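You operate a simulated robot arm through the tools that you are given. There is no shell and no other tool.

You run a simulated robot arm. Do the job below in one go: nothing can be reset, and whatever is moved stays where it is left.

TASK
Open valves 4, 5 and 6 to bring water to Welder and Wash, then shut valve 3.
Fine: the Tank glass ends dry; leave the other valves.

Only the result counts: the job must be done as asked and must still hold three seconds after the hand-in. Knocking over, shifting, dropping, spilling or breaking anything else fails it.

THE ROBOT
A 7-joint arm with a two-finger parallel gripper, fixed in place. Base frame: the origin is at the foot of the arm, x ahead of it, y to its left, z up; the work surface is at about z = 0.84. Lengths are in m, angles in degrees, forces in N, time in s.
With the tool pointing down near the work surface it reaches from about 0.1 to 0.64 m from the base axis. Its first joint turns from -66.0 to 66.0 degrees. Payload 1.57 kg.
The tool frame sits at the grasp point between the pads (the TCP): z along the fingers, y along the line on which they close. The tips reach 0.03 m beyond it. The gripper opens to 0.08 m. The fingers are 0.017 m wide and 0.012 m thick; the gripper's body (0.04 by 0.082 m) begins 0.08 m behind the TCP.
Orientation is told as [roll, pitch, yaw] about the base's x, y, z axes, in that order, counted from this pose: with the fingers straight down and closing along the base's y, the tool's x points along the base's -x, its y along +y and its z along -z.

THE INTERFACE
- The arm moves only by the tool play_rows. Its argument "series" is a list of rows, each a list of 2 entries, a list of its own where there are three numbers: the shift along the base's x, y, z in units of 30 mm (1.0 is 30 mm), then the turn, a rotation vector about the base's x, y, z in units of 4 degrees (1.0 is 4 degrees). In form: [[[dx, dy, dz], [rx, ry, rz]], ...]. A call has 1 to 20 rows; each row shifts and turns the commanded pose from where the row before left it. "gripper" is the finger opening in m, from 0 to 0.08, set as the call begins (left out, the last holds). A call with a number of a shift or a turn outside -1 to 1 is refused whole. Rows are played at 5 a second. More than 0.05 m and 8.6 degrees between two rows, or a gripper value outside its range, and nothing of the call is played. Where a pose cannot be reached the arm comes as near as it can. A force on the tool above 40 N (or 10 N above the force at the start of the call, whichever is more), or a blocked arm, ends the call early, and 0.2 s more pass. Each finger travels about 0.072 m/s and halts on what it meets, pressing with about 26 N; the grip force reading is that of the motor and also rises with nothing between the fingers. The clock runs only during rows and for 0.2 s after the last one: add rows that do not move to give the fingers time. It gives the time, the measured TCP pose, the force on the tool (base axes), the opening and the grip force at its end, in the units of the frame above (readings bear some noise), with the torque about the TCP (base axes, N m) and any sound that the robot's microphone picked up, and new pictures: "views" is both (left out), scene, wrist or none.
- Cameras (640 x 400 px; columns grow to the right, rows downward): "scene" is fixed at [0.0738, 0.4567, 1.4159]; the picture's right is [-0.52, -0.86, 0.00], its down [-0.55, 0.33, -0.77] and it looks along [0.66, -0.40, -0.64] (base axes); focal length 299 px, centre (320, 200). "wrist" rides on the gripper at [0.072, -0.007, -0.122] in the tool frame; the picture's right is [0.09, 1.00, 0.00], its down [-0.84, 0.08, -0.54] and it looks along [-0.54, 0.05, 0.84] (tool axes); focal length 238 px, centre (320, 200). There is no depth. A picture from a camera that has moved, and an enlarged one, comes with that camera's place and axes in the base frame and with its lens.
- inspect(camera, box): a new picture of the part [left, top, right, bottom] of that camera's present view, enlarged. No time passes.
- sign_off(): hands the job in; it is judged then, once.

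Places have to be worked out from the pictures, the camera data and where the tool is seen. Open the gripper and draw the arm clear of the work before you hand the job in, unless the task says otherwise.

The tools are called as name(argument=value, ...) on one line, values as JSON. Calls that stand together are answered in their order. play_rows: Moves the arm, as the interface text tells. Its arguments: {"type":"object","properties":{"series":{"type":"array","items":{"type":"array"}},"gripper":{"type":"number"},"views":{"type":"string","enum":["both","scene","wrist","none"]}},"required":["series"]} The other tools are called the same way: inspect (camera, box) takes an enlarged picture of a part of a camera's view; sign_off () hands the job in.

At the start:

```text
clock: 0.0
eef_pos: [0.3875, -0.021, 1.1954]
tcp_rot: [0.0, 0.0, 0.0]
ft_force: [-0.6, 0.2, 0.7]
torque: [-0.01, 0.03, 0.02]
width: 0.0801
grasp_force: 0.1
```

scene: 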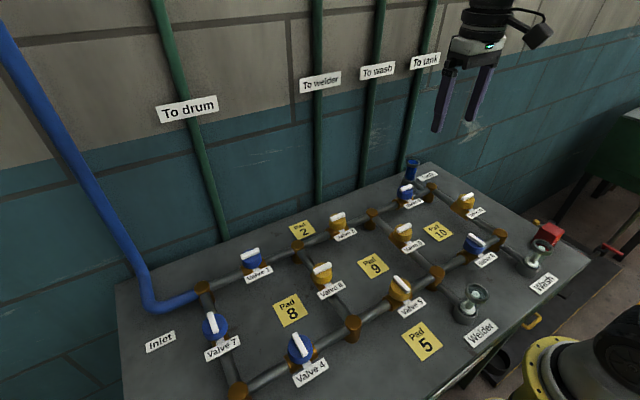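
wrist: 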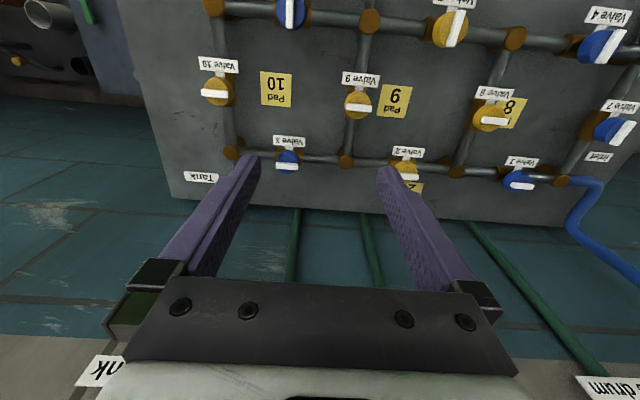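

I'll look closely at the scene to identify the valves and their handle orientation before moving.

inspect(camera="scene", box=[140, 220, 360, 400])

inspect(camera="scene", box=[300, 150, 440, 260])

inspect(camera="scene", box=[360, 150, 580, 340])

inspect(camera="wrist", box=[180, 0, 420, 200])

inspect(camera="wrist", box=[400, 0, 640, 200])

```text
2.22 times, centred on (250, 310) of scene
camera zoom: at [0.0738, 0.4567, 1.4159], right [-0.52, -0.86, 0.0], down [-0.55, 0.33, -0.77], along [0.66, -0.4, -0.64], focal length 665 px, centre (476, -44)
```

zoom: 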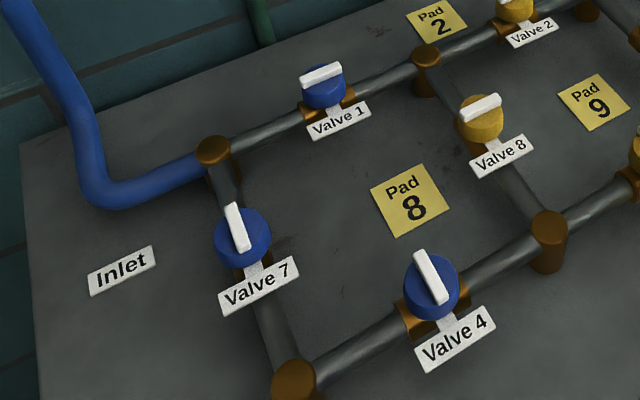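

```text
3.64 times, centred on (370, 205) of scene
camera zoom: at [0.0738, 0.4567, 1.4159], right [-0.52, -0.86, 0.0], down [-0.55, 0.33, -0.77], along [0.66, -0.4, -0.64], focal length 1088 px, centre (138, 182)
```

zoom: 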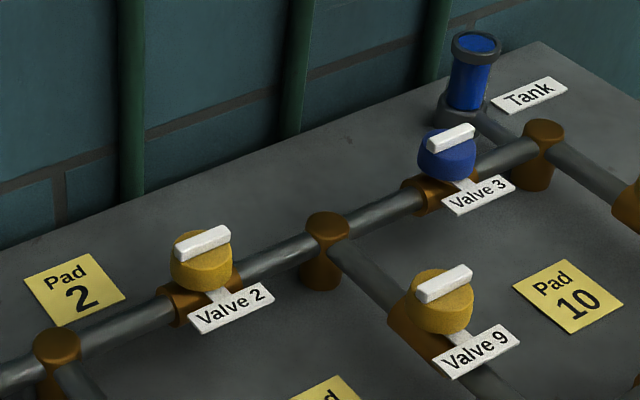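

```text
2.11 times, centred on (470, 245) of scene
camera zoom: at [0.0738, 0.4567, 1.4159], right [-0.52, -0.86, 0.0], down [-0.55, 0.33, -0.77], along [0.66, -0.4, -0.64], focal length 630 px, centre (4, 105)
```

zoom: 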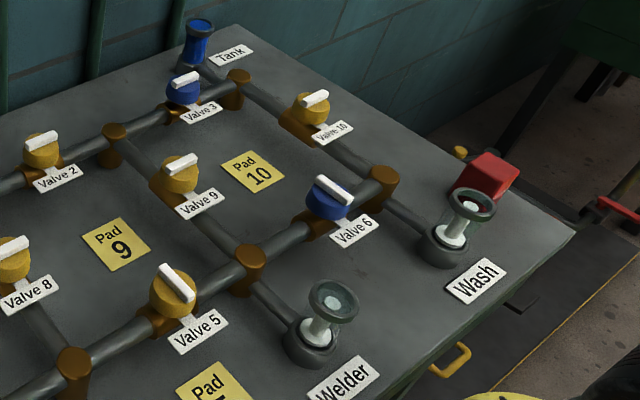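

```text
2.00 times, centred on (300, 100) of wrist
camera zoom: at [0.315, -0.0277, 1.3174], right [-0.09, 1.0, 0.0], down [0.84, 0.08, 0.54], along [0.54, 0.05, -0.84], focal length 477 px, centre (360, 400)
```

zoom: 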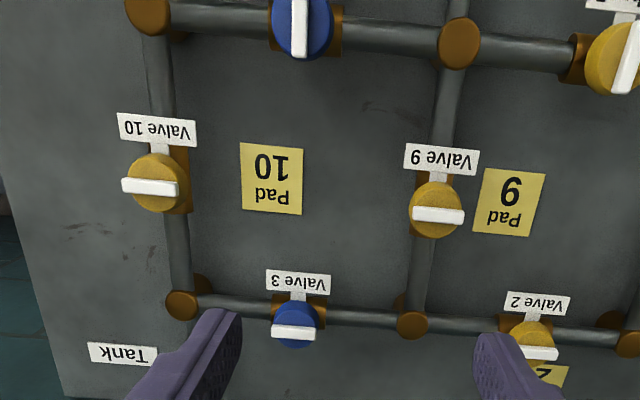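

```text
2.00 times, centred on (520, 100) of wrist
camera zoom: at [0.315, -0.0277, 1.3174], right [-0.09, 1.0, 0.0], down [0.84, 0.08, 0.54], along [0.54, 0.05, -0.84], focal length 477 px, centre (-80, 400)
```

zoom: 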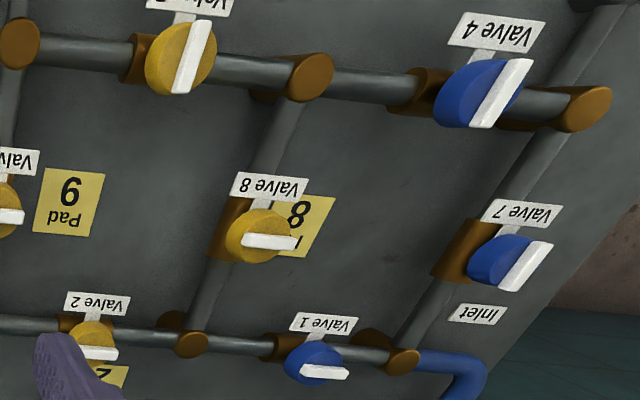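

Triangulating both views puts the bars at about: valve 4 (0.278, 0.368), valve 5 (0.278, 0.150), valve 6 (0.280, -0.069) and valve 3 (0.496, -0.068), with their tops near z 0.934. Bars 4, 5 and 6 lie across their pipe (shut) and bar 3 lies along its pipe (open). I'll zoom in further to get the handle height and size.

inspect(camera="scene", box=[270, 320, 334, 390])

inspect(camera="scene", box=[370, 265, 434, 315])

inspect(camera="scene", box=[450, 220, 514, 270])

inspect(camera="scene", box=[380, 150, 444, 220])

```text
5.71 times, centred on (302, 355) of scene
camera zoom: at [0.0738, 0.4567, 1.4159], right [-0.52, -0.86, 0.0], down [-0.55, 0.33, -0.77], along [0.66, -0.4, -0.64], focal length 1709 px, centre (423, -686)
```

zoom: 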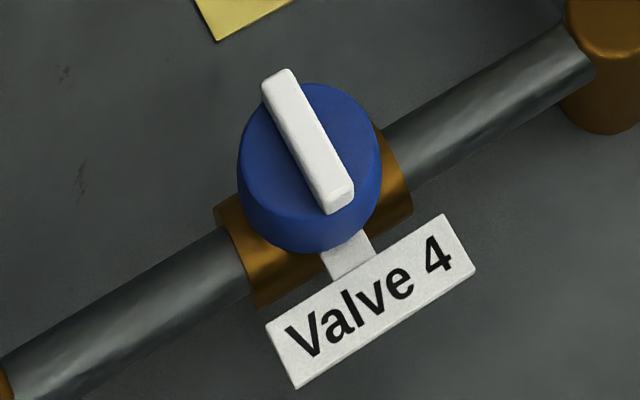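

```text
8.00 times, centred on (402, 290) of scene
camera zoom: at [0.0738, 0.4567, 1.4159], right [-0.52, -0.86, 0.0], down [-0.55, 0.33, -0.77], along [0.66, -0.4, -0.64], focal length 2393 px, centre (-336, -520)
```

zoom: 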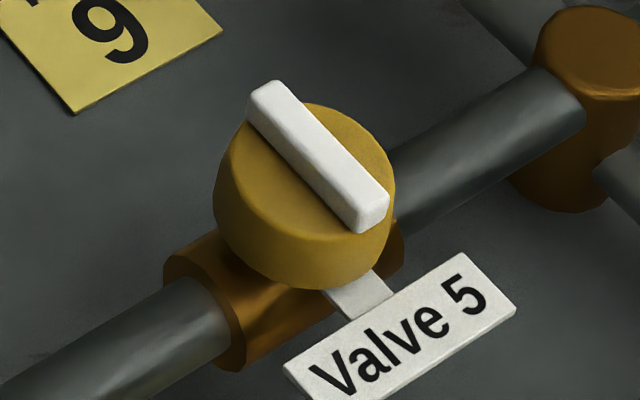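

```text
8.00 times, centred on (482, 245) of scene
camera zoom: at [0.0738, 0.4567, 1.4159], right [-0.52, -0.86, 0.0], down [-0.55, 0.33, -0.77], along [0.66, -0.4, -0.64], focal length 2393 px, centre (-976, -160)
```

zoom: 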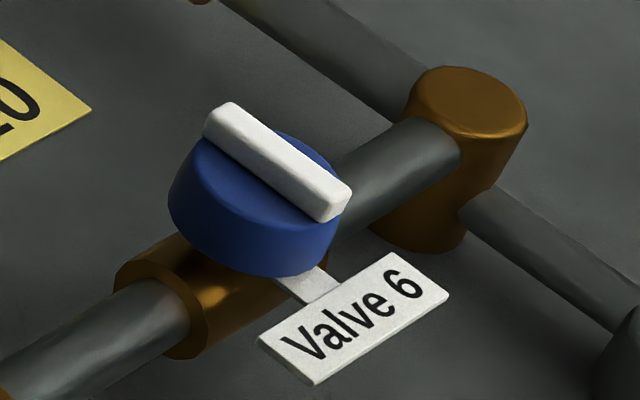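

```text
5.71 times, centred on (412, 185) of scene
camera zoom: at [0.0738, 0.4567, 1.4159], right [-0.52, -0.86, 0.0], down [-0.55, 0.33, -0.77], along [0.66, -0.4, -0.64], focal length 1709 px, centre (-206, 286)
```

zoom: 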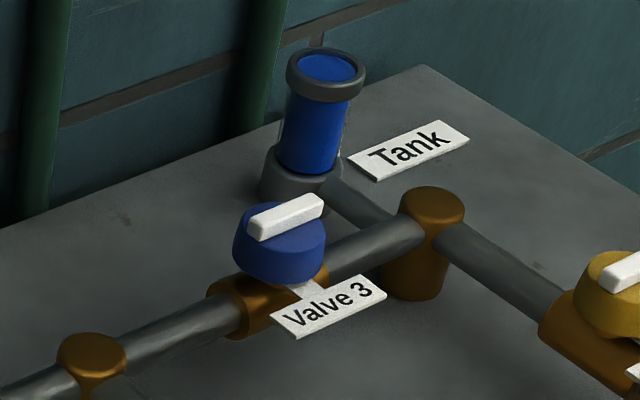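

The handles are low bars (about 40 x 10 mm, and roughly 7 mm tall) on round knobs. I'll go to a hover above valve 4 at about (0.278, 0.368, 1.05) with the fingers part-open.

play_rows(series=[[[-0.28, 1, -0.37], [0, 0, 0]], [[-0.28, 1, -0.37], [0, 0, 0]], [[-0.28, 1, -0.37], [0, 0, 0]], [[-0.28, 1, -0.37], [0, 0, 0]], [[-0.28, 1, -0.37], [0, 0, 0]], [[-0.28, 1, -0.37], [0, 0, 0]], [[-0.28, 1, -0.37], [0, 0, 0]], [[-0.28, 1, -0.37], [0, 0, 0]], [[-0.28, 1, -0.37], [0, 0, 0]], [[-0.28, 1, -0.37], [0, 0, 0]], [[-0.28, 1, -0.37], [0, 0, 0]], [[-0.28, 1, -0.37], [0, 0, 0]], [[-0.28, 0.97, -0.37], [0, 0, 0]], [[0, 0, 0], [0, 0, 0]], [[0, 0, 0], [0, 0, 0]]], gripper=0.05, views="both")

```text
clock: 3.2
eef_pos: [0.2765, 0.3674, 1.0501]
tcp_rot: [0.0, -0.1, 0.0]
ft_force: [0.3, -0.2, 0.0]
torque: [-0.01, 0.01, -0.02]
width: 0.05
grasp_force: 0.0
camera wrist: at [0.2044, 0.3608, 1.1725], right [-0.09, 1.0, 0.0], down [0.84, 0.08, 0.54], along [0.54, 0.05, -0.84], focal length 238 px, centre (320, 200)
```

scene: 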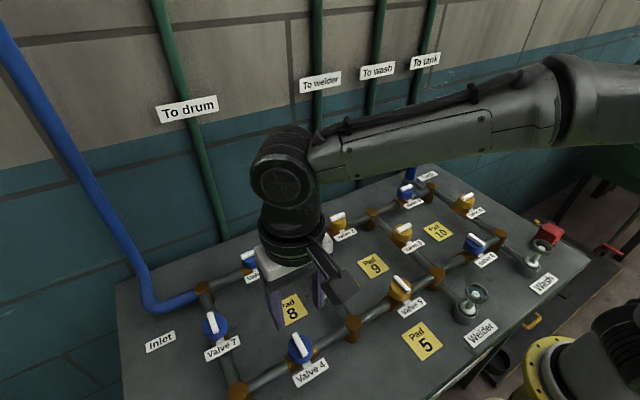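
wrist: 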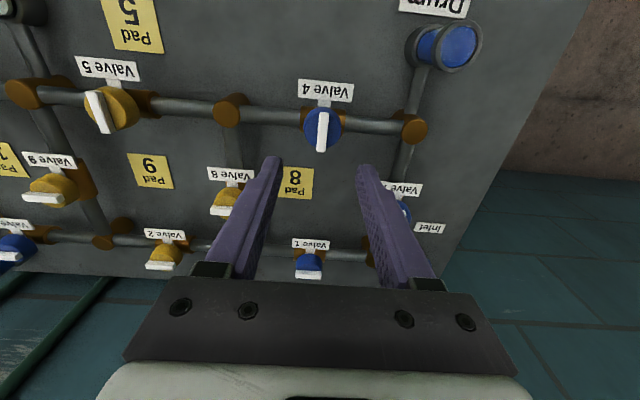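

The hover reads (0.2765, 0.3674, 1.050). I'll zoom in on the wrist view to pin down the valve 4 bar and check the fingers for clearance.

inspect(camera="wrist", box=[250, 70, 410, 190])

```text
3.33 times, centred on (330, 130) of wrist
camera zoom: at [0.2044, 0.3608, 1.1725], right [-0.09, 1.0, 0.0], down [0.84, 0.08, 0.54], along [0.54, 0.05, -0.84], focal length 794 px, centre (287, 433)
```

zoom: 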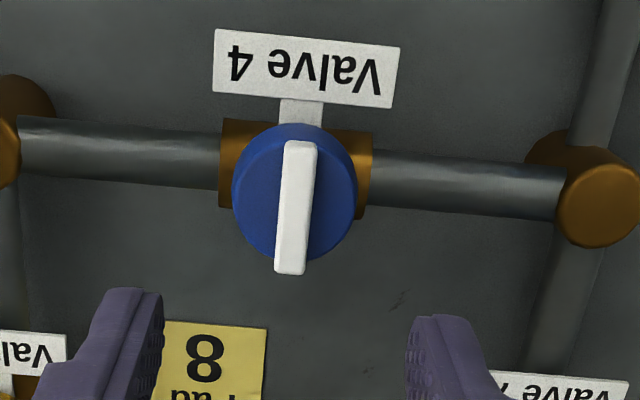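

The bar centre refines to about (0.276, 0.370) with the bar parallel to x. I'll shift 2.6 mm in y, set the opening to 0.03, and go down to TCP z of about 0.975 (tips about 1 cm above the bar).

play_rows(series=[[[0, 0.087, -0.8], [0, 0, 0]], [[0, 0, -0.8], [0, 0, 0]], [[0, 0, -0.6], [0, 0, 0]], [[0, 0, -0.3], [0, 0, 0]], [[0, 0, 0], [0, 0, 0]]], gripper=0.03, views="both")

inspect(camera="scene", box=[260, 300, 340, 390])

inspect(camera="wrist", box=[250, 100, 410, 200])

```text
clock: 4.4
eef_pos: [0.2776, 0.3707, 0.9756]
tcp_rot: [0.1, -0.1, -0.1]
ft_force: [-0.1, 0.6, -0.1]
torque: [0.01, -0.02, 0.02]
width: 0.0299
grasp_force: 0.0
camera wrist: at [0.2057, 0.3638, 1.0985], right [-0.09, 1.0, 0.0], down [0.84, 0.08, 0.54], along [0.54, 0.05, -0.84], focal length 238 px, centre (320, 200)
```

scene: 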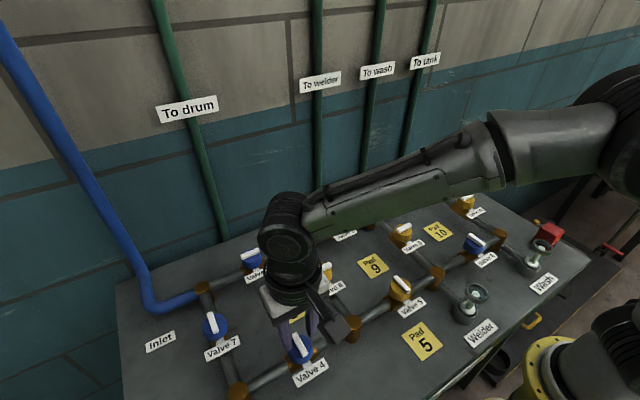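
wrist: 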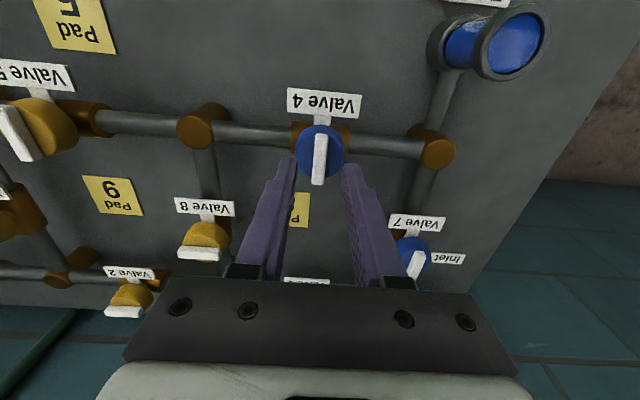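

```text
4.44 times, centred on (300, 345) of scene
camera zoom: at [0.0738, 0.4567, 1.4159], right [-0.52, -0.86, 0.0], down [-0.55, 0.33, -0.77], along [0.66, -0.4, -0.64], focal length 1330 px, centre (409, -444)
```

zoom: 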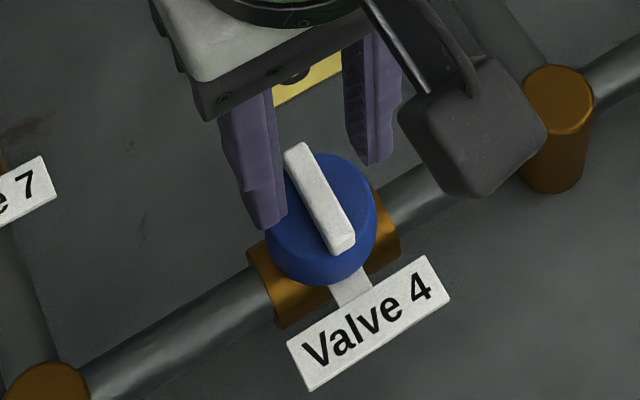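

```text
4.00 times, centred on (330, 150) of wrist
camera zoom: at [0.2057, 0.3638, 1.0985], right [-0.09, 1.0, 0.0], down [0.84, 0.08, 0.54], along [0.54, 0.05, -0.84], focal length 953 px, centre (280, 400)
```

zoom: 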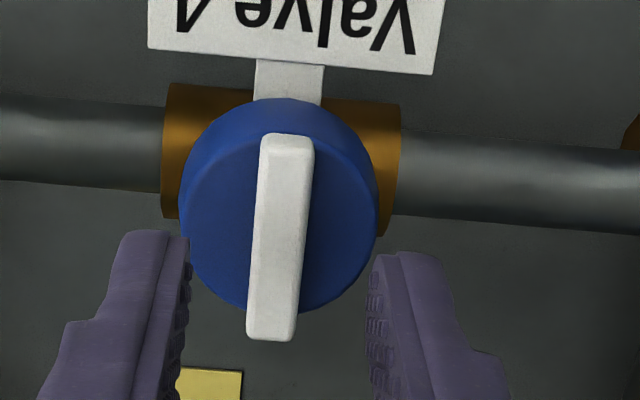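

Re-triangulating gives the bar centre at (0.2755, 0.3704) with its top at z of about 0.932. I'll nudge x by -2 mm and lower the tips in small steps to about 0.927, then close on the bar.

play_rows(series=[[[-0.06, 0, -0.2], [0, 0, 0]], [[0, 0, -0.2], [0, 0, 0]], [[0, 0, -0.12], [0, 0, 0]], [[0, 0, -0.1], [0, 0, 0]], [[0, 0, 0], [0, 0, 0]]], gripper=0.03, views="both")

inspect(camera="scene", box=[260, 300, 340, 390])

inspect(camera="wrist", box=[250, 100, 410, 200])

```text
clock: 5.6
eef_pos: [0.2766, 0.3693, 0.9569]
tcp_rot: [0.0, 0.0, 0.0]
ft_force: [0.0, 0.0, 0.3]
torque: [-0.01, 0.01, -0.04]
width: 0.0299
grasp_force: 0.1
camera wrist: at [0.2046, 0.3634, 1.0789], right [-0.09, 1.0, 0.0], down [0.84, 0.08, 0.54], along [0.54, 0.05, -0.84], focal length 238 px, centre (320, 200)
```

scene: 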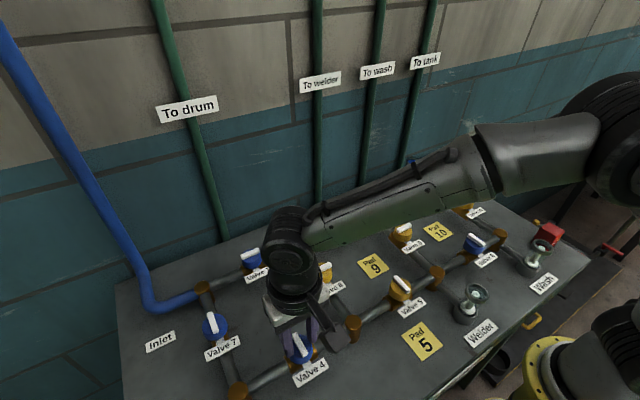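
wrist: 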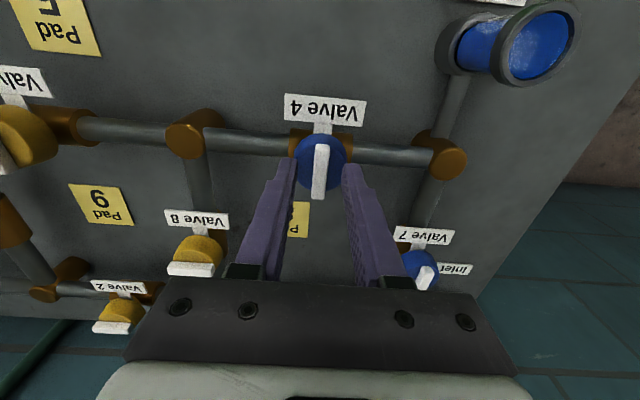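

```text
4.44 times, centred on (300, 345) of scene
camera zoom: at [0.0738, 0.4567, 1.4159], right [-0.52, -0.86, 0.0], down [-0.55, 0.33, -0.77], along [0.66, -0.4, -0.64], focal length 1330 px, centre (409, -444)
```

zoom: 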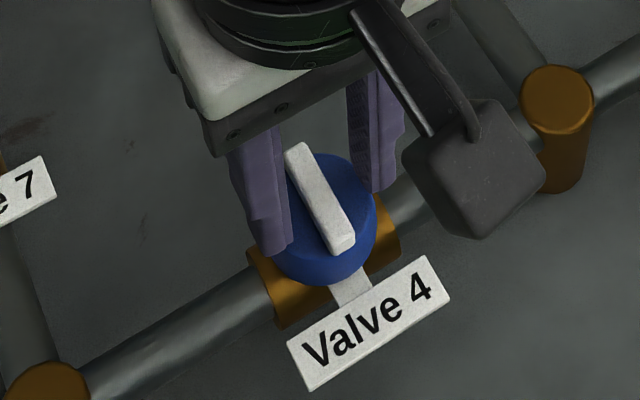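

```text
4.00 times, centred on (330, 150) of wrist
camera zoom: at [0.2046, 0.3634, 1.0789], right [-0.09, 1.0, 0.0], down [0.84, 0.08, 0.54], along [0.54, 0.05, -0.84], focal length 953 px, centre (280, 400)
```

zoom: 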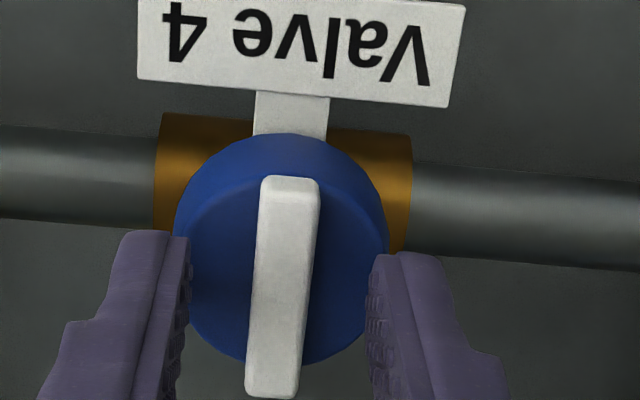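

No contact yet, and the tips straddle the bar at about z 0.927. I'll close gently and read the width to confirm the bar is held.

play_rows(series=[[[0, 0, 0], [0, 0, 0]], [[0, 0, 0], [0, 0, 0]], [[0, 0, 0], [0, 0, 0]]], gripper=0.0, views="wrist")

inspect(camera="wrist", box=[250, 100, 410, 200])

inspect(camera="scene", box=[260, 300, 340, 390])

```text
clock: 6.4
eef_pos: [0.2776, 0.3706, 0.9578]
tcp_rot: [0.0, 0.0, 0.0]
ft_force: [0.0, 2.9, -1.9]
torque: [0.12, 0.01, 0.01]
width: 0.01
grasp_force: 28.2
camera wrist: at [0.2046, 0.3636, 1.079], right [-0.09, 1.0, 0.0], down [0.84, 0.08, 0.54], along [0.54, 0.05, -0.84], focal length 238 px, centre (320, 200)
```

wrist: 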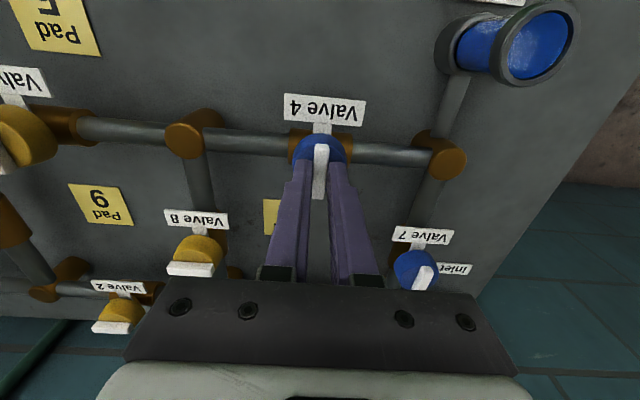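

```text
4.00 times, centred on (330, 150) of wrist
camera zoom: at [0.2046, 0.3636, 1.079], right [-0.09, 1.0, 0.0], down [0.84, 0.08, 0.54], along [0.54, 0.05, -0.84], focal length 953 px, centre (280, 400)
```

zoom: 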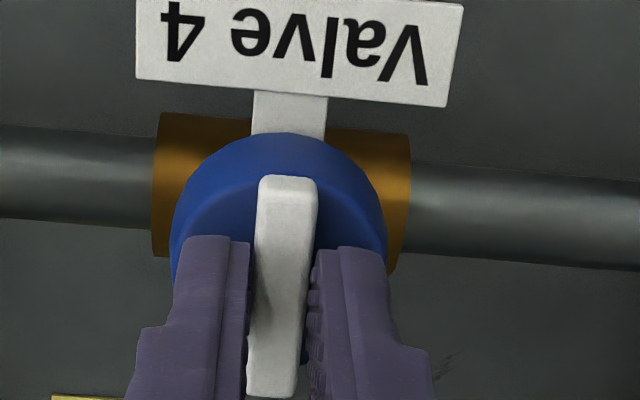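

```text
4.44 times, centred on (300, 345) of scene
camera zoom: at [0.0739, 0.4568, 1.4159], right [-0.52, -0.86, 0.0], down [-0.55, 0.33, -0.77], along [0.66, -0.4, -0.64], focal length 1330 px, centre (409, -444)
```

zoom: 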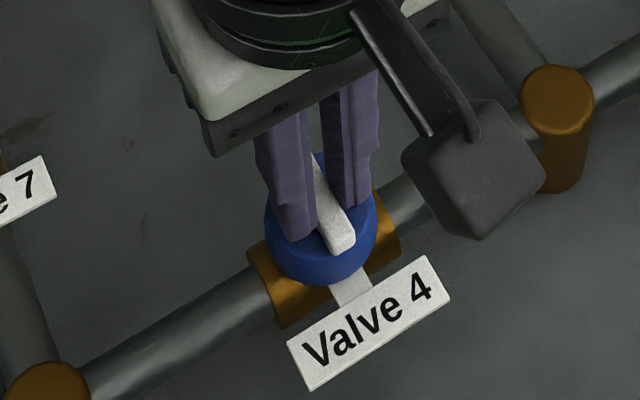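

The bar is gripped (width 0.010). I'll try a small counter-clockwise turn (+8°) and watch the torque to find the opening direction.

play_rows(series=[[[0, 0, 0], [0, 0, 0.5]], [[0, 0, 0], [0, 0, 0.5]], [[0, 0, 0], [0, 0, 0.5]], [[0, 0, 0], [0, 0, 0.5]], [[0, 0, 0], [0, 0, 0]]], views="none")

inspect(camera="scene", box=[260, 300, 340, 390])

```text
clock: 7.6
eef_pos: [0.2769, 0.3696, 0.9568]
tcp_rot: [-0.1, -0.1, 8.0]
ft_force: [2.8, -4.7, -1.7]
torque: [-0.06, -0.64, -0.01]
width: 0.0102
grasp_force: 28.4
```

```text
4.44 times, centred on (300, 345) of scene
camera zoom: at [0.0739, 0.4566, 1.416], right [-0.52, -0.86, 0.0], down [-0.55, 0.33, -0.77], along [0.66, -0.4, -0.64], focal length 1330 px, centre (409, -444)
```

zoom: 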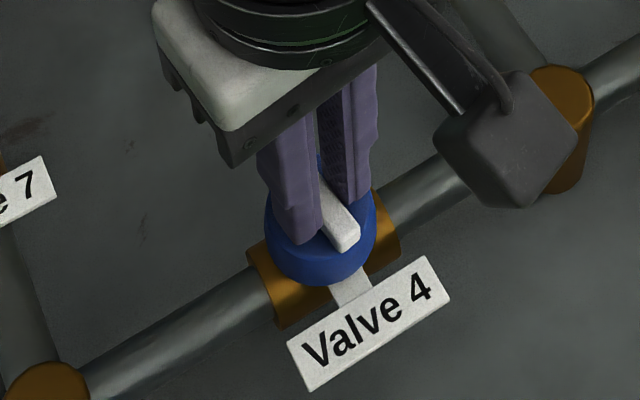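

The handle turned with the gripper and there's almost no torque about z, so this direction moves freely. I'll carry on in the same direction to about 40°.

play_rows(series=[[[0, 0, 0], [0, 0, 0.8]], [[0, 0, 0], [0, 0, 0.8]], [[0, 0, 0], [0, 0, 0.8]], [[0, 0, 0], [0, 0, 0.8]], [[0, 0, 0], [0, 0, 0.8]], [[0, 0, 0], [0, 0, 0.8]], [[0, 0, 0], [0, 0, 0.8]], [[0, 0, 0], [0, 0, 0.8]], [[0, 0, 0], [0, 0, 0.8]], [[0, 0, 0], [0, 0, 0.8]], [[0, 0, 0], [0, 0, 0]]], views="both")

inspect(camera="scene", box=[260, 300, 340, 390])

```text
clock: 10.0
eef_pos: [0.2774, 0.3683, 0.9569]
tcp_rot: [-0.3, 0.1, 40.3]
ft_force: [12.7, -24.0, -2.4]
torque: [-0.47, -0.49, -0.08]
width: 0.01
grasp_force: 27.8
camera wrist: at [0.2261, 0.3178, 1.0792], right [-0.71, 0.7, -0.01], down [0.59, 0.6, 0.54], along [0.38, 0.38, -0.84], focal length 238 px, centre (320, 200)
```

scene: 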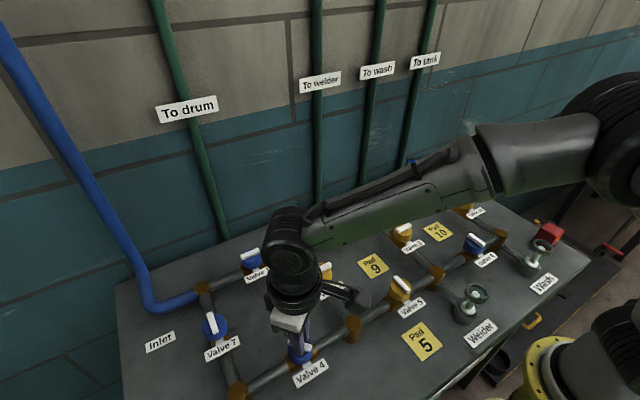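
wrist: 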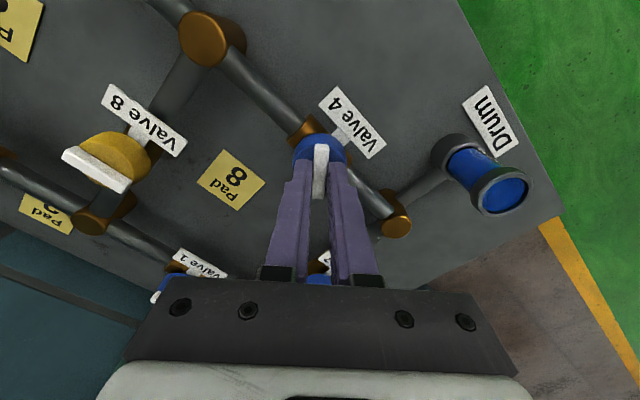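

```text
4.44 times, centred on (300, 345) of scene
camera zoom: at [0.0742, 0.4561, 1.4161], right [-0.52, -0.86, 0.0], down [-0.55, 0.33, -0.77], along [0.66, -0.4, -0.64], focal length 1330 px, centre (409, -444)
```

zoom: 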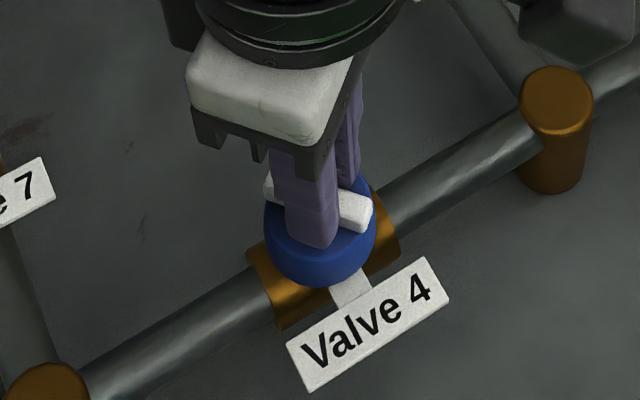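

The 27 N side force says my rotation centre is off the knob axis. From the readings I judge the axis to be near (0.279, 0.370), so I'll shift +3 mm in x to relieve the load and check the force again.

play_rows(series=[[[0.05, -0.01, 0], [0, 0, 0]], [[0.05, -0.01, 0], [0, 0, 0]], [[0, 0, 0], [0, 0, 0]]], views="none")

```text
clock: 10.8
eef_pos: [0.2782, 0.3695, 0.9565]
tcp_rot: [-0.3, 0.3, 40.1]
ft_force: [0.4, -25.9, -2.3]
torque: [-0.3, -0.46, -0.07]
width: 0.0098
grasp_force: 28.1
```

The x force is gone but about -26 N remains in y, so the axis sits a little lower in y than I commanded. I'll shift -2 mm in y.

play_rows(series=[[[0, -0.033, 0], [0, 0, 0]], [[0, -0.033, 0], [0, 0, 0]], [[0, 0, 0], [0, 0, 0]]], views="none")

```text
clock: 11.6
eef_pos: [0.2778, 0.369, 0.9565]
tcp_rot: [0.1, 0.1, 39.9]
ft_force: [-3.7, -10.7, -7.9]
torque: [-0.73, 0.65, 0.0]
width: 0.0098
grasp_force: 28.6
```

The side force is down to about 11 N. I'll continue turning to about 64°.

play_rows(series=[[[0, 0, 0], [0, 0, 0.8]], [[0, 0, 0], [0, 0, 0.8]], [[0, 0, 0], [0, 0, 0.8]], [[0, 0, 0], [0, 0, 0.8]], [[0, 0, 0], [0, 0, 0.8]], [[0, 0, 0], [0, 0, 0.8]], [[0, 0, 0], [0, 0, 0.8]], [[0, 0, 0], [0, 0, 0.4]], [[0, 0, 0], [0, 0, 0]]], views="none")

inspect(camera="scene", box=[260, 300, 340, 390])

```text
clock: 13.6
eef_pos: [0.2781, 0.3685, 0.9573]
tcp_rot: [0.0, 0.1, 64.1]
ft_force: [-13.1, 1.2, -12.6]
torque: [-0.59, 0.65, 0.02]
width: 0.0099
grasp_force: 28.0
```

```text
4.44 times, centred on (300, 345) of scene
camera zoom: at [0.0736, 0.4569, 1.4159], right [-0.52, -0.86, 0.0], down [-0.55, 0.33, -0.77], along [0.66, -0.4, -0.64], focal length 1330 px, centre (409, -444)
```

zoom: 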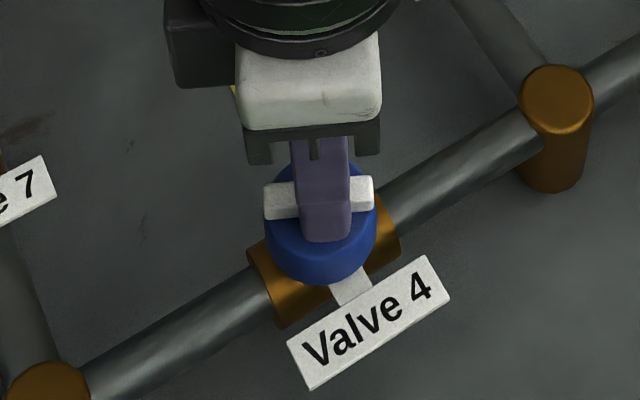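

The turn is tracking well at 64°. I'll trim 1 mm in -x for the slight side load and finish to about 90°.

play_rows(series=[[[-0.04, 0, 0], [0, 0, 0.4]], [[0, 0, 0], [0, 0, 0.8]], [[0, 0, 0], [0, 0, 0.8]], [[0, 0, 0], [0, 0, 0.8]], [[0, 0, 0], [0, 0, 0.8]], [[0, 0, 0], [0, 0, 0.8]], [[0, 0, 0], [0, 0, 0.8]], [[0, 0, 0], [0, 0, 0.8]], [[0, 0, 0], [0, 0, 0.5]], [[0, 0, 0], [0, 0, 0]]], views="both")

inspect(camera="scene", box=[260, 300, 340, 390])

```text
clock: 15.8
eef_pos: [0.2802, 0.3676, 0.9577]
tcp_rot: [-0.2, -0.1, 89.9]
ft_force: [16.6, -0.8, -19.7]
torque: [-0.08, -0.44, -0.05]
width: 0.0099
grasp_force: 27.7
camera wrist: at [0.2858, 0.2958, 1.0798], right [-1.0, -0.09, 0.0], down [-0.08, 0.84, 0.54], along [-0.05, 0.54, -0.84], focal length 238 px, centre (320, 200)
```

scene: 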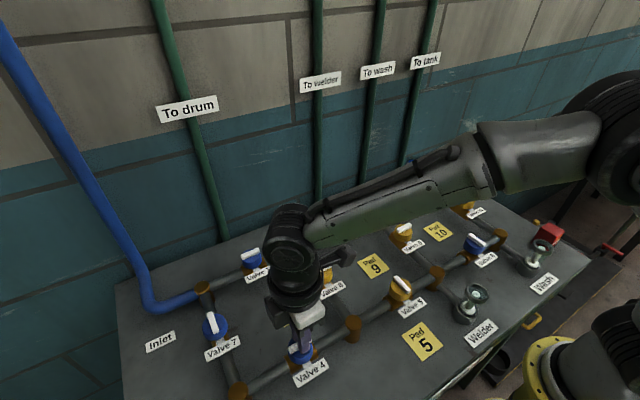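
wrist: 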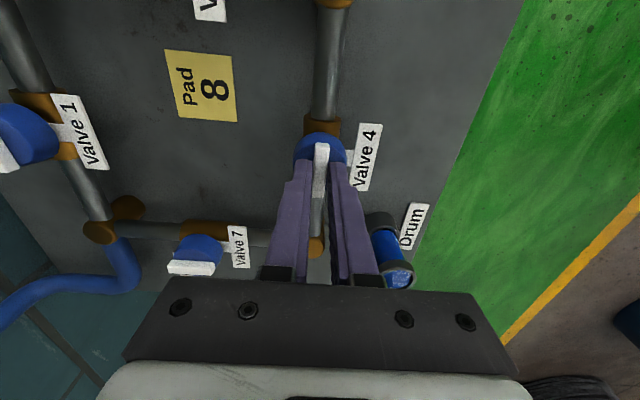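

```text
4.44 times, centred on (300, 345) of scene
camera zoom: at [0.0745, 0.4569, 1.4158], right [-0.52, -0.86, 0.0], down [-0.55, 0.33, -0.77], along [0.66, -0.4, -0.64], focal length 1330 px, centre (409, -444)
```

zoom: 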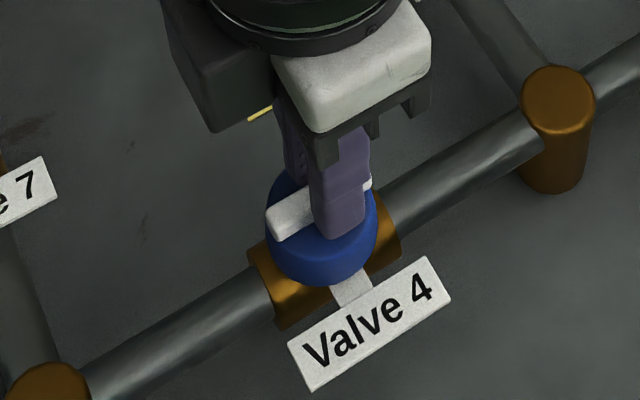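

The bar now lies along the pipe (yaw 89.9°). I'll relieve the x load by 1.5 mm, release, and lift straight up.

play_rows(series=[[[0.05, 0, 0], [0, 0, 0]], [[0, 0, 0], [0, 0, 0]]], views="none")

play_rows(series=[[[0, 0, 0], [0, 0, 0]], [[0, 0, 0], [0, 0, 0]], [[0, 0, 0], [0, 0, 0]]], gripper=0.03, views="none")

play_rows(series=[[[0, 0, 0.3], [0, 0, 0]], [[0, 0, 0.7], [0, 0, 0]], [[0, 0, 1], [0, 0, 0]], [[0, 0, 1], [0, 0, 0]], [[0, 0, 0], [0, 0, 0]]], views="both")

inspect(camera="scene", box=[260, 300, 340, 390])

inspect(camera="wrist", box=[220, 60, 420, 190])

```text
clock: 16.4
eef_pos: [0.2796, 0.3671, 0.9572]
tcp_rot: [0.0, 0.0, 90.0]
ft_force: [11.1, -6.4, -11.4]
torque: [0.24, -0.24, 0.01]
width: 0.0097
grasp_force: 28.0
```

```text
clock: 17.2
eef_pos: [0.2799, 0.3686, 0.9583]
tcp_rot: [0.0, -0.1, 89.9]
ft_force: [1.1, 0.1, 0.0]
torque: [0.03, 0.0, 0.02]
width: 0.0299
grasp_force: 0.2
```

```text
clock: 18.4
eef_pos: [0.2781, 0.3681, 1.0483]
tcp_rot: [0.0, -0.1, 90.1]
ft_force: [-0.1, 0.0, -0.4]
torque: [-0.02, -0.03, -0.01]
width: 0.0302
grasp_force: 0.1
camera wrist: at [0.2842, 0.2964, 1.1704], right [-1.0, -0.09, 0.0], down [-0.08, 0.84, 0.54], along [-0.05, 0.54, -0.84], focal length 238 px, centre (320, 200)
```

scene: 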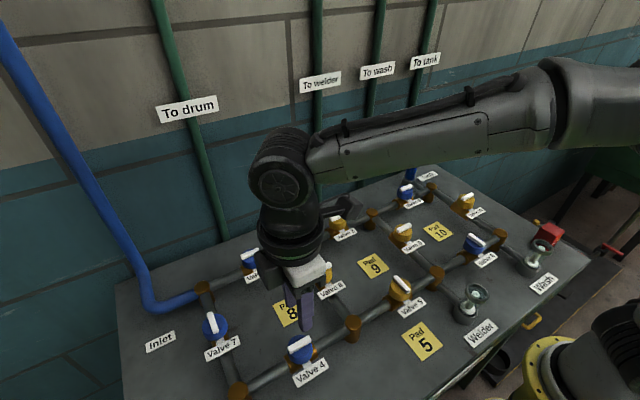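
wrist: 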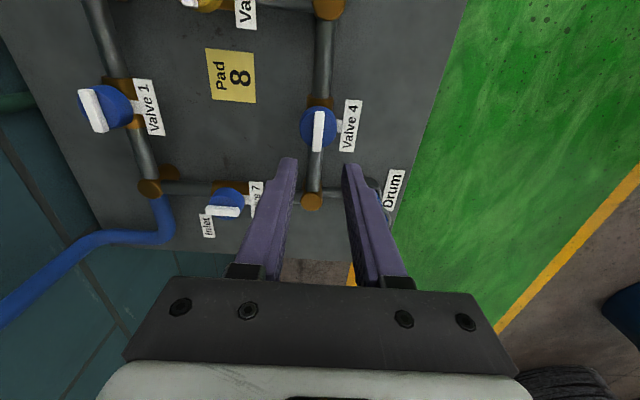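

```text
4.44 times, centred on (300, 345) of scene
camera zoom: at [0.0738, 0.4567, 1.4159], right [-0.52, -0.86, 0.0], down [-0.55, 0.33, -0.77], along [0.66, -0.4, -0.64], focal length 1330 px, centre (409, -444)
```

zoom: 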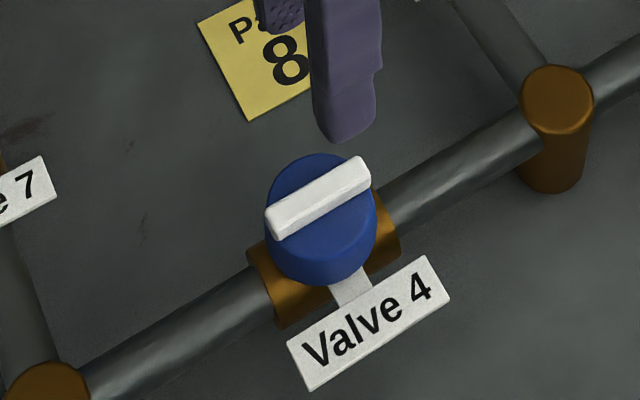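

```text
3.08 times, centred on (320, 125) of wrist
camera zoom: at [0.2842, 0.2964, 1.1704], right [-1.0, -0.09, 0.0], down [-0.08, 0.84, 0.54], along [-0.05, 0.54, -0.84], focal length 733 px, centre (320, 431)
```

zoom: 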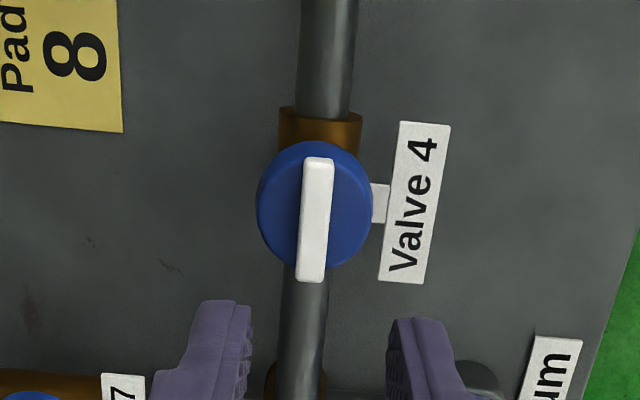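

Valve 4 is open, with its bar parallel to the pipe and the neighbours untouched. Its axis came out near (0.279, 0.369), so with a 0.219 m pitch valve 5 should be at (0.279, 0.150). I'll move there at hover height while unwinding the yaw to 0.

play_rows(series=[[[0, -0.38, 0], [0, 0, -1]], [[0, -0.38, 0], [0, 0, -1]], [[0, -0.38, 0], [0, 0, -1]], [[0, -0.38, 0], [0, 0, -1]], [[0, -0.38, 0], [0, 0, -1]], [[0, -0.38, 0], [0, 0, -1]], [[0, -0.38, 0], [0, 0, -1]], [[0, -0.38, 0], [0, 0, -1]], [[0, -0.38, 0], [0, 0, -1]], [[0, -0.38, 0], [0, 0, -1]], [[0, -0.38, 0], [0, 0, -1]], [[0, -0.38, 0], [0, 0, -1]], [[0, -0.38, 0], [0, 0, -1]], [[0, -0.38, 0], [0, 0, -1]], [[0, -0.38, 0], [0, 0, -1]], [[0, -0.38, 0], [0, 0, -1]], [[0, -0.38, 0], [0, 0, -1]], [[0, -0.38, 0], [0, 0, -1]], [[0, -0.38, 0], [0, 0, -1]], [[0, 0, 0], [0, 0, -1]]], gripper=0.03, views="none")

play_rows(series=[[[-0.027, -0.05, 0], [0, 0, -1]], [[0, 0, 0], [0, 0, -1]], [[0, 0, 0], [0, 0, -0.5]], [[0, 0, 0], [0, 0, 0]], [[0, 0, 0], [0, 0, 0]]], views="both")

inspect(camera="wrist", box=[250, 70, 410, 190])

```text
clock: 22.6
eef_pos: [0.2793, 0.1503, 1.047]
tcp_rot: [0.0, 0.0, 9.9]
ft_force: [0.2, 0.3, 0.9]
torque: [0.01, 0.01, 0.0]
width: 0.0301
grasp_force: 0.2
```

```text
clock: 23.8
eef_pos: [0.2787, 0.1492, 1.0478]
tcp_rot: [0.0, -0.1, 0.0]
ft_force: [0.4, -0.2, 0.1]
torque: [0.0, 0.01, 0.01]
width: 0.0297
grasp_force: 0.1
camera wrist: at [0.2065, 0.1438, 1.1698], right [-0.09, 1.0, 0.0], down [0.84, 0.08, 0.54], along [0.54, 0.05, -0.84], focal length 238 px, centre (320, 200)
```

scene: 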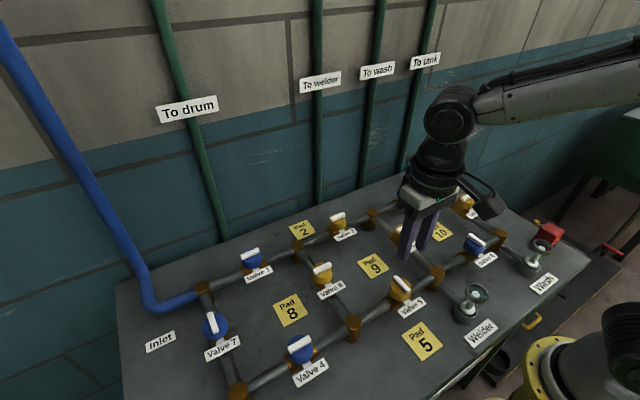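
wrist: 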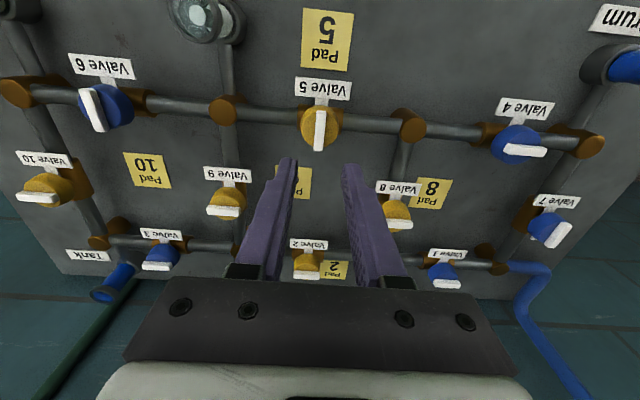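

```text
3.33 times, centred on (330, 130) of wrist
camera zoom: at [0.2065, 0.1438, 1.1698], right [-0.09, 1.0, 0.0], down [0.84, 0.08, 0.54], along [0.54, 0.05, -0.84], focal length 794 px, centre (287, 433)
```

zoom: 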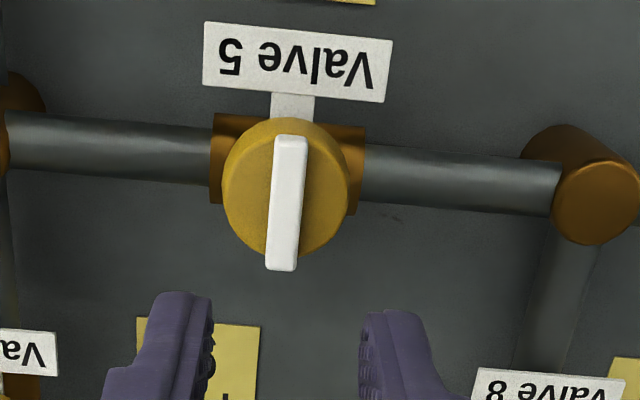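

Valve 5's bar measures at about (0.2785, 0.150), right under the tool. I'll descend 90 mm, as I did for valve 4, and check the force and clearance.

play_rows(series=[[[0, 0, -0.9], [0, 0, 0]], [[0, 0, -0.9], [0, 0, 0]], [[0, 0, -0.6], [0, 0, 0]], [[0, 0, -0.3], [0, 0, 0]], [[0, 0, -0.15], [0, 0, 0]], [[0, 0, -0.15], [0, 0, 0]], [[0, 0, 0], [0, 0, 0]]], gripper=0.03, views="none")

inspect(camera="wrist", box=[250, 100, 410, 200])

inspect(camera="scene", box=[360, 240, 440, 330])

```text
clock: 25.4
eef_pos: [0.2783, 0.1487, 0.9564]
tcp_rot: [0.0, 0.0, 0.1]
ft_force: [1.0, -0.3, 0.6]
torque: [0.01, 0.0, -0.01]
width: 0.0297
grasp_force: 0.1
```

```text
4.00 times, centred on (330, 150) of wrist
camera zoom: at [0.2061, 0.1431, 1.0788], right [-0.09, 1.0, 0.0], down [0.84, 0.08, 0.54], along [0.54, 0.05, -0.84], focal length 953 px, centre (280, 400)
```

zoom: 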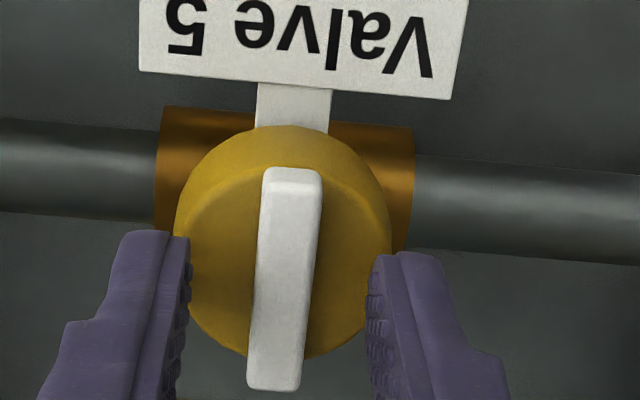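

```text
4.44 times, centred on (400, 285) of scene
camera zoom: at [0.0738, 0.4567, 1.4159], right [-0.52, -0.86, 0.0], down [-0.55, 0.33, -0.77], along [0.66, -0.4, -0.64], focal length 1330 px, centre (-36, -178)
```

zoom: 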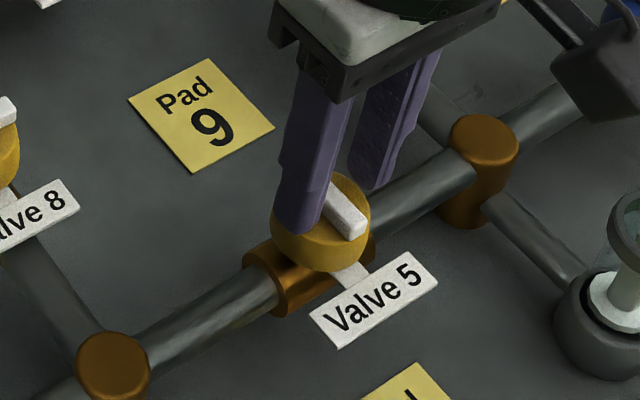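

It's aligned and free of contact. I'll close on valve 5's bar.

play_rows(series=[[[0, 0, 0], [0, 0, 0]], [[0, 0, 0], [0, 0, 0]], [[0, 0, 0], [0, 0, 0]]], gripper=0.0, views="none")

play_rows(series=[[[0, 0, 0], [0, 0, 0.5]], [[0, 0, 0], [0, 0, 0.5]], [[0, 0, 0], [0, 0, 0.5]], [[0, 0, 0], [0, 0, 0.5]], [[0, 0, 0], [0, 0, 0]]], views="none")

inspect(camera="scene", box=[360, 240, 440, 330])

```text
clock: 26.2
eef_pos: [0.2786, 0.1484, 0.956]
tcp_rot: [0.0, 0.0, 0.0]
ft_force: [-1.2, 8.5, -3.2]
torque: [0.24, -0.14, 0.0]
width: 0.0098
grasp_force: 28.0
```

```text
clock: 27.4
eef_pos: [0.2789, 0.15, 0.956]
tcp_rot: [-0.1, 0.1, 8.1]
ft_force: [1.4, -0.3, -9.8]
torque: [0.1, -0.81, 0.0]
width: 0.0099
grasp_force: 27.9
```

```text
4.44 times, centred on (400, 285) of scene
camera zoom: at [0.074, 0.4567, 1.4159], right [-0.52, -0.86, 0.0], down [-0.55, 0.33, -0.77], along [0.66, -0.4, -0.64], focal length 1330 px, centre (-36, -178)
```

zoom: 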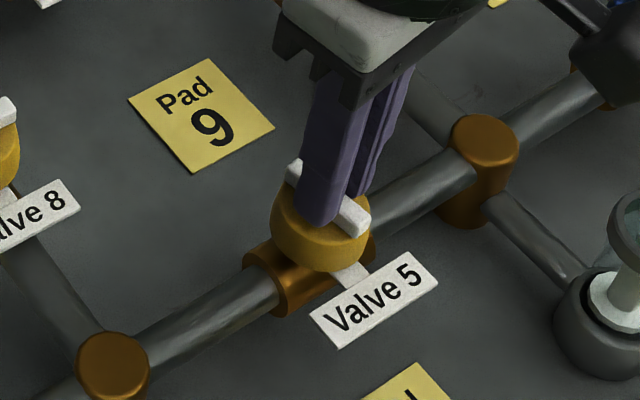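

The handle is moving freely with low forces. I'll turn on to about 40°.

play_rows(series=[[[0, 0, 0], [0, 0, 0.8]], [[0, 0, 0], [0, 0, 0.8]], [[0, 0, 0], [0, 0, 0.8]], [[0, 0, 0], [0, 0, 0.8]], [[0, 0, 0], [0, 0, 0.8]], [[0, 0, 0], [0, 0, 0.8]], [[0, 0, 0], [0, 0, 0.8]], [[0, 0, 0], [0, 0, 0.8]], [[0, 0, 0], [0, 0, 0.8]], [[0, 0, 0], [0, 0, 0.8]], [[0, 0, 0], [0, 0, 0]]], views="none")

inspect(camera="scene", box=[360, 240, 440, 330])

```text
clock: 29.8
eef_pos: [0.2793, 0.1486, 0.957]
tcp_rot: [0.0, 0.1, 40.1]
ft_force: [12.6, -13.2, -22.5]
torque: [-0.23, -0.29, 0.19]
width: 0.0097
grasp_force: 27.7
```

```text
4.44 times, centred on (400, 285) of scene
camera zoom: at [0.0744, 0.4565, 1.416], right [-0.52, -0.86, 0.0], down [-0.55, 0.33, -0.77], along [0.66, -0.4, -0.64], focal length 1330 px, centre (-36, -178)
```

zoom: 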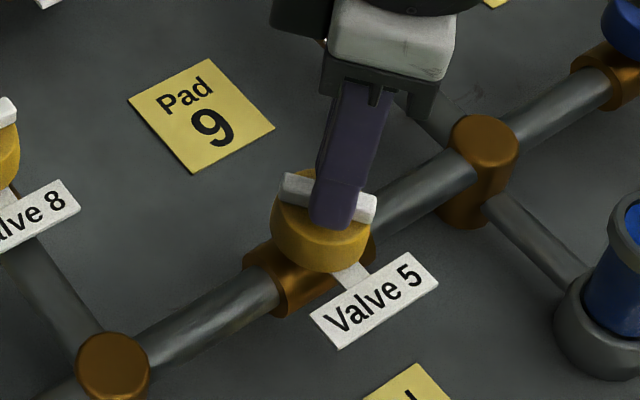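

Water has reached the Welder glass. The side load is about 18 N, plus -22 N in z, so I'll trim the pose (+1 mm x, -1 mm y, -0.6 mm z) before carrying on.

play_rows(series=[[[0.033, -0.033, -0.02], [0, 0, 0]], [[0, 0, 0], [0, 0, 0]]], views="none")

```text
clock: 30.4
eef_pos: [0.2792, 0.1485, 0.9575]
tcp_rot: [0.0, 0.0, 40.0]
ft_force: [-2.8, -6.6, 0.7]
torque: [-0.55, 0.48, 0.0]
width: 0.0098
grasp_force: 28.4
```

The forces dropped to about 7 N. I'll turn on to about 66°.

play_rows(series=[[[0, 0, 0], [0, 0, 0.8]], [[0, 0, 0], [0, 0, 0.8]], [[0, 0, 0], [0, 0, 0.8]], [[0, 0, 0], [0, 0, 0.8]], [[0, 0, 0], [0, 0, 0.8]], [[0, 0, 0], [0, 0, 0.8]], [[0, 0, 0], [0, 0, 0.8]], [[0, 0, 0], [0, 0, 0.9]], [[0, 0, 0], [0, 0, 0]]], views="none")

```text
clock: 32.4
eef_pos: [0.2793, 0.1485, 0.9577]
tcp_rot: [-0.2, -0.1, 66.1]
ft_force: [-13.4, 3.1, 18.7]
torque: [0.45, 0.2, 0.01]
width: 0.01
grasp_force: 28.1
```

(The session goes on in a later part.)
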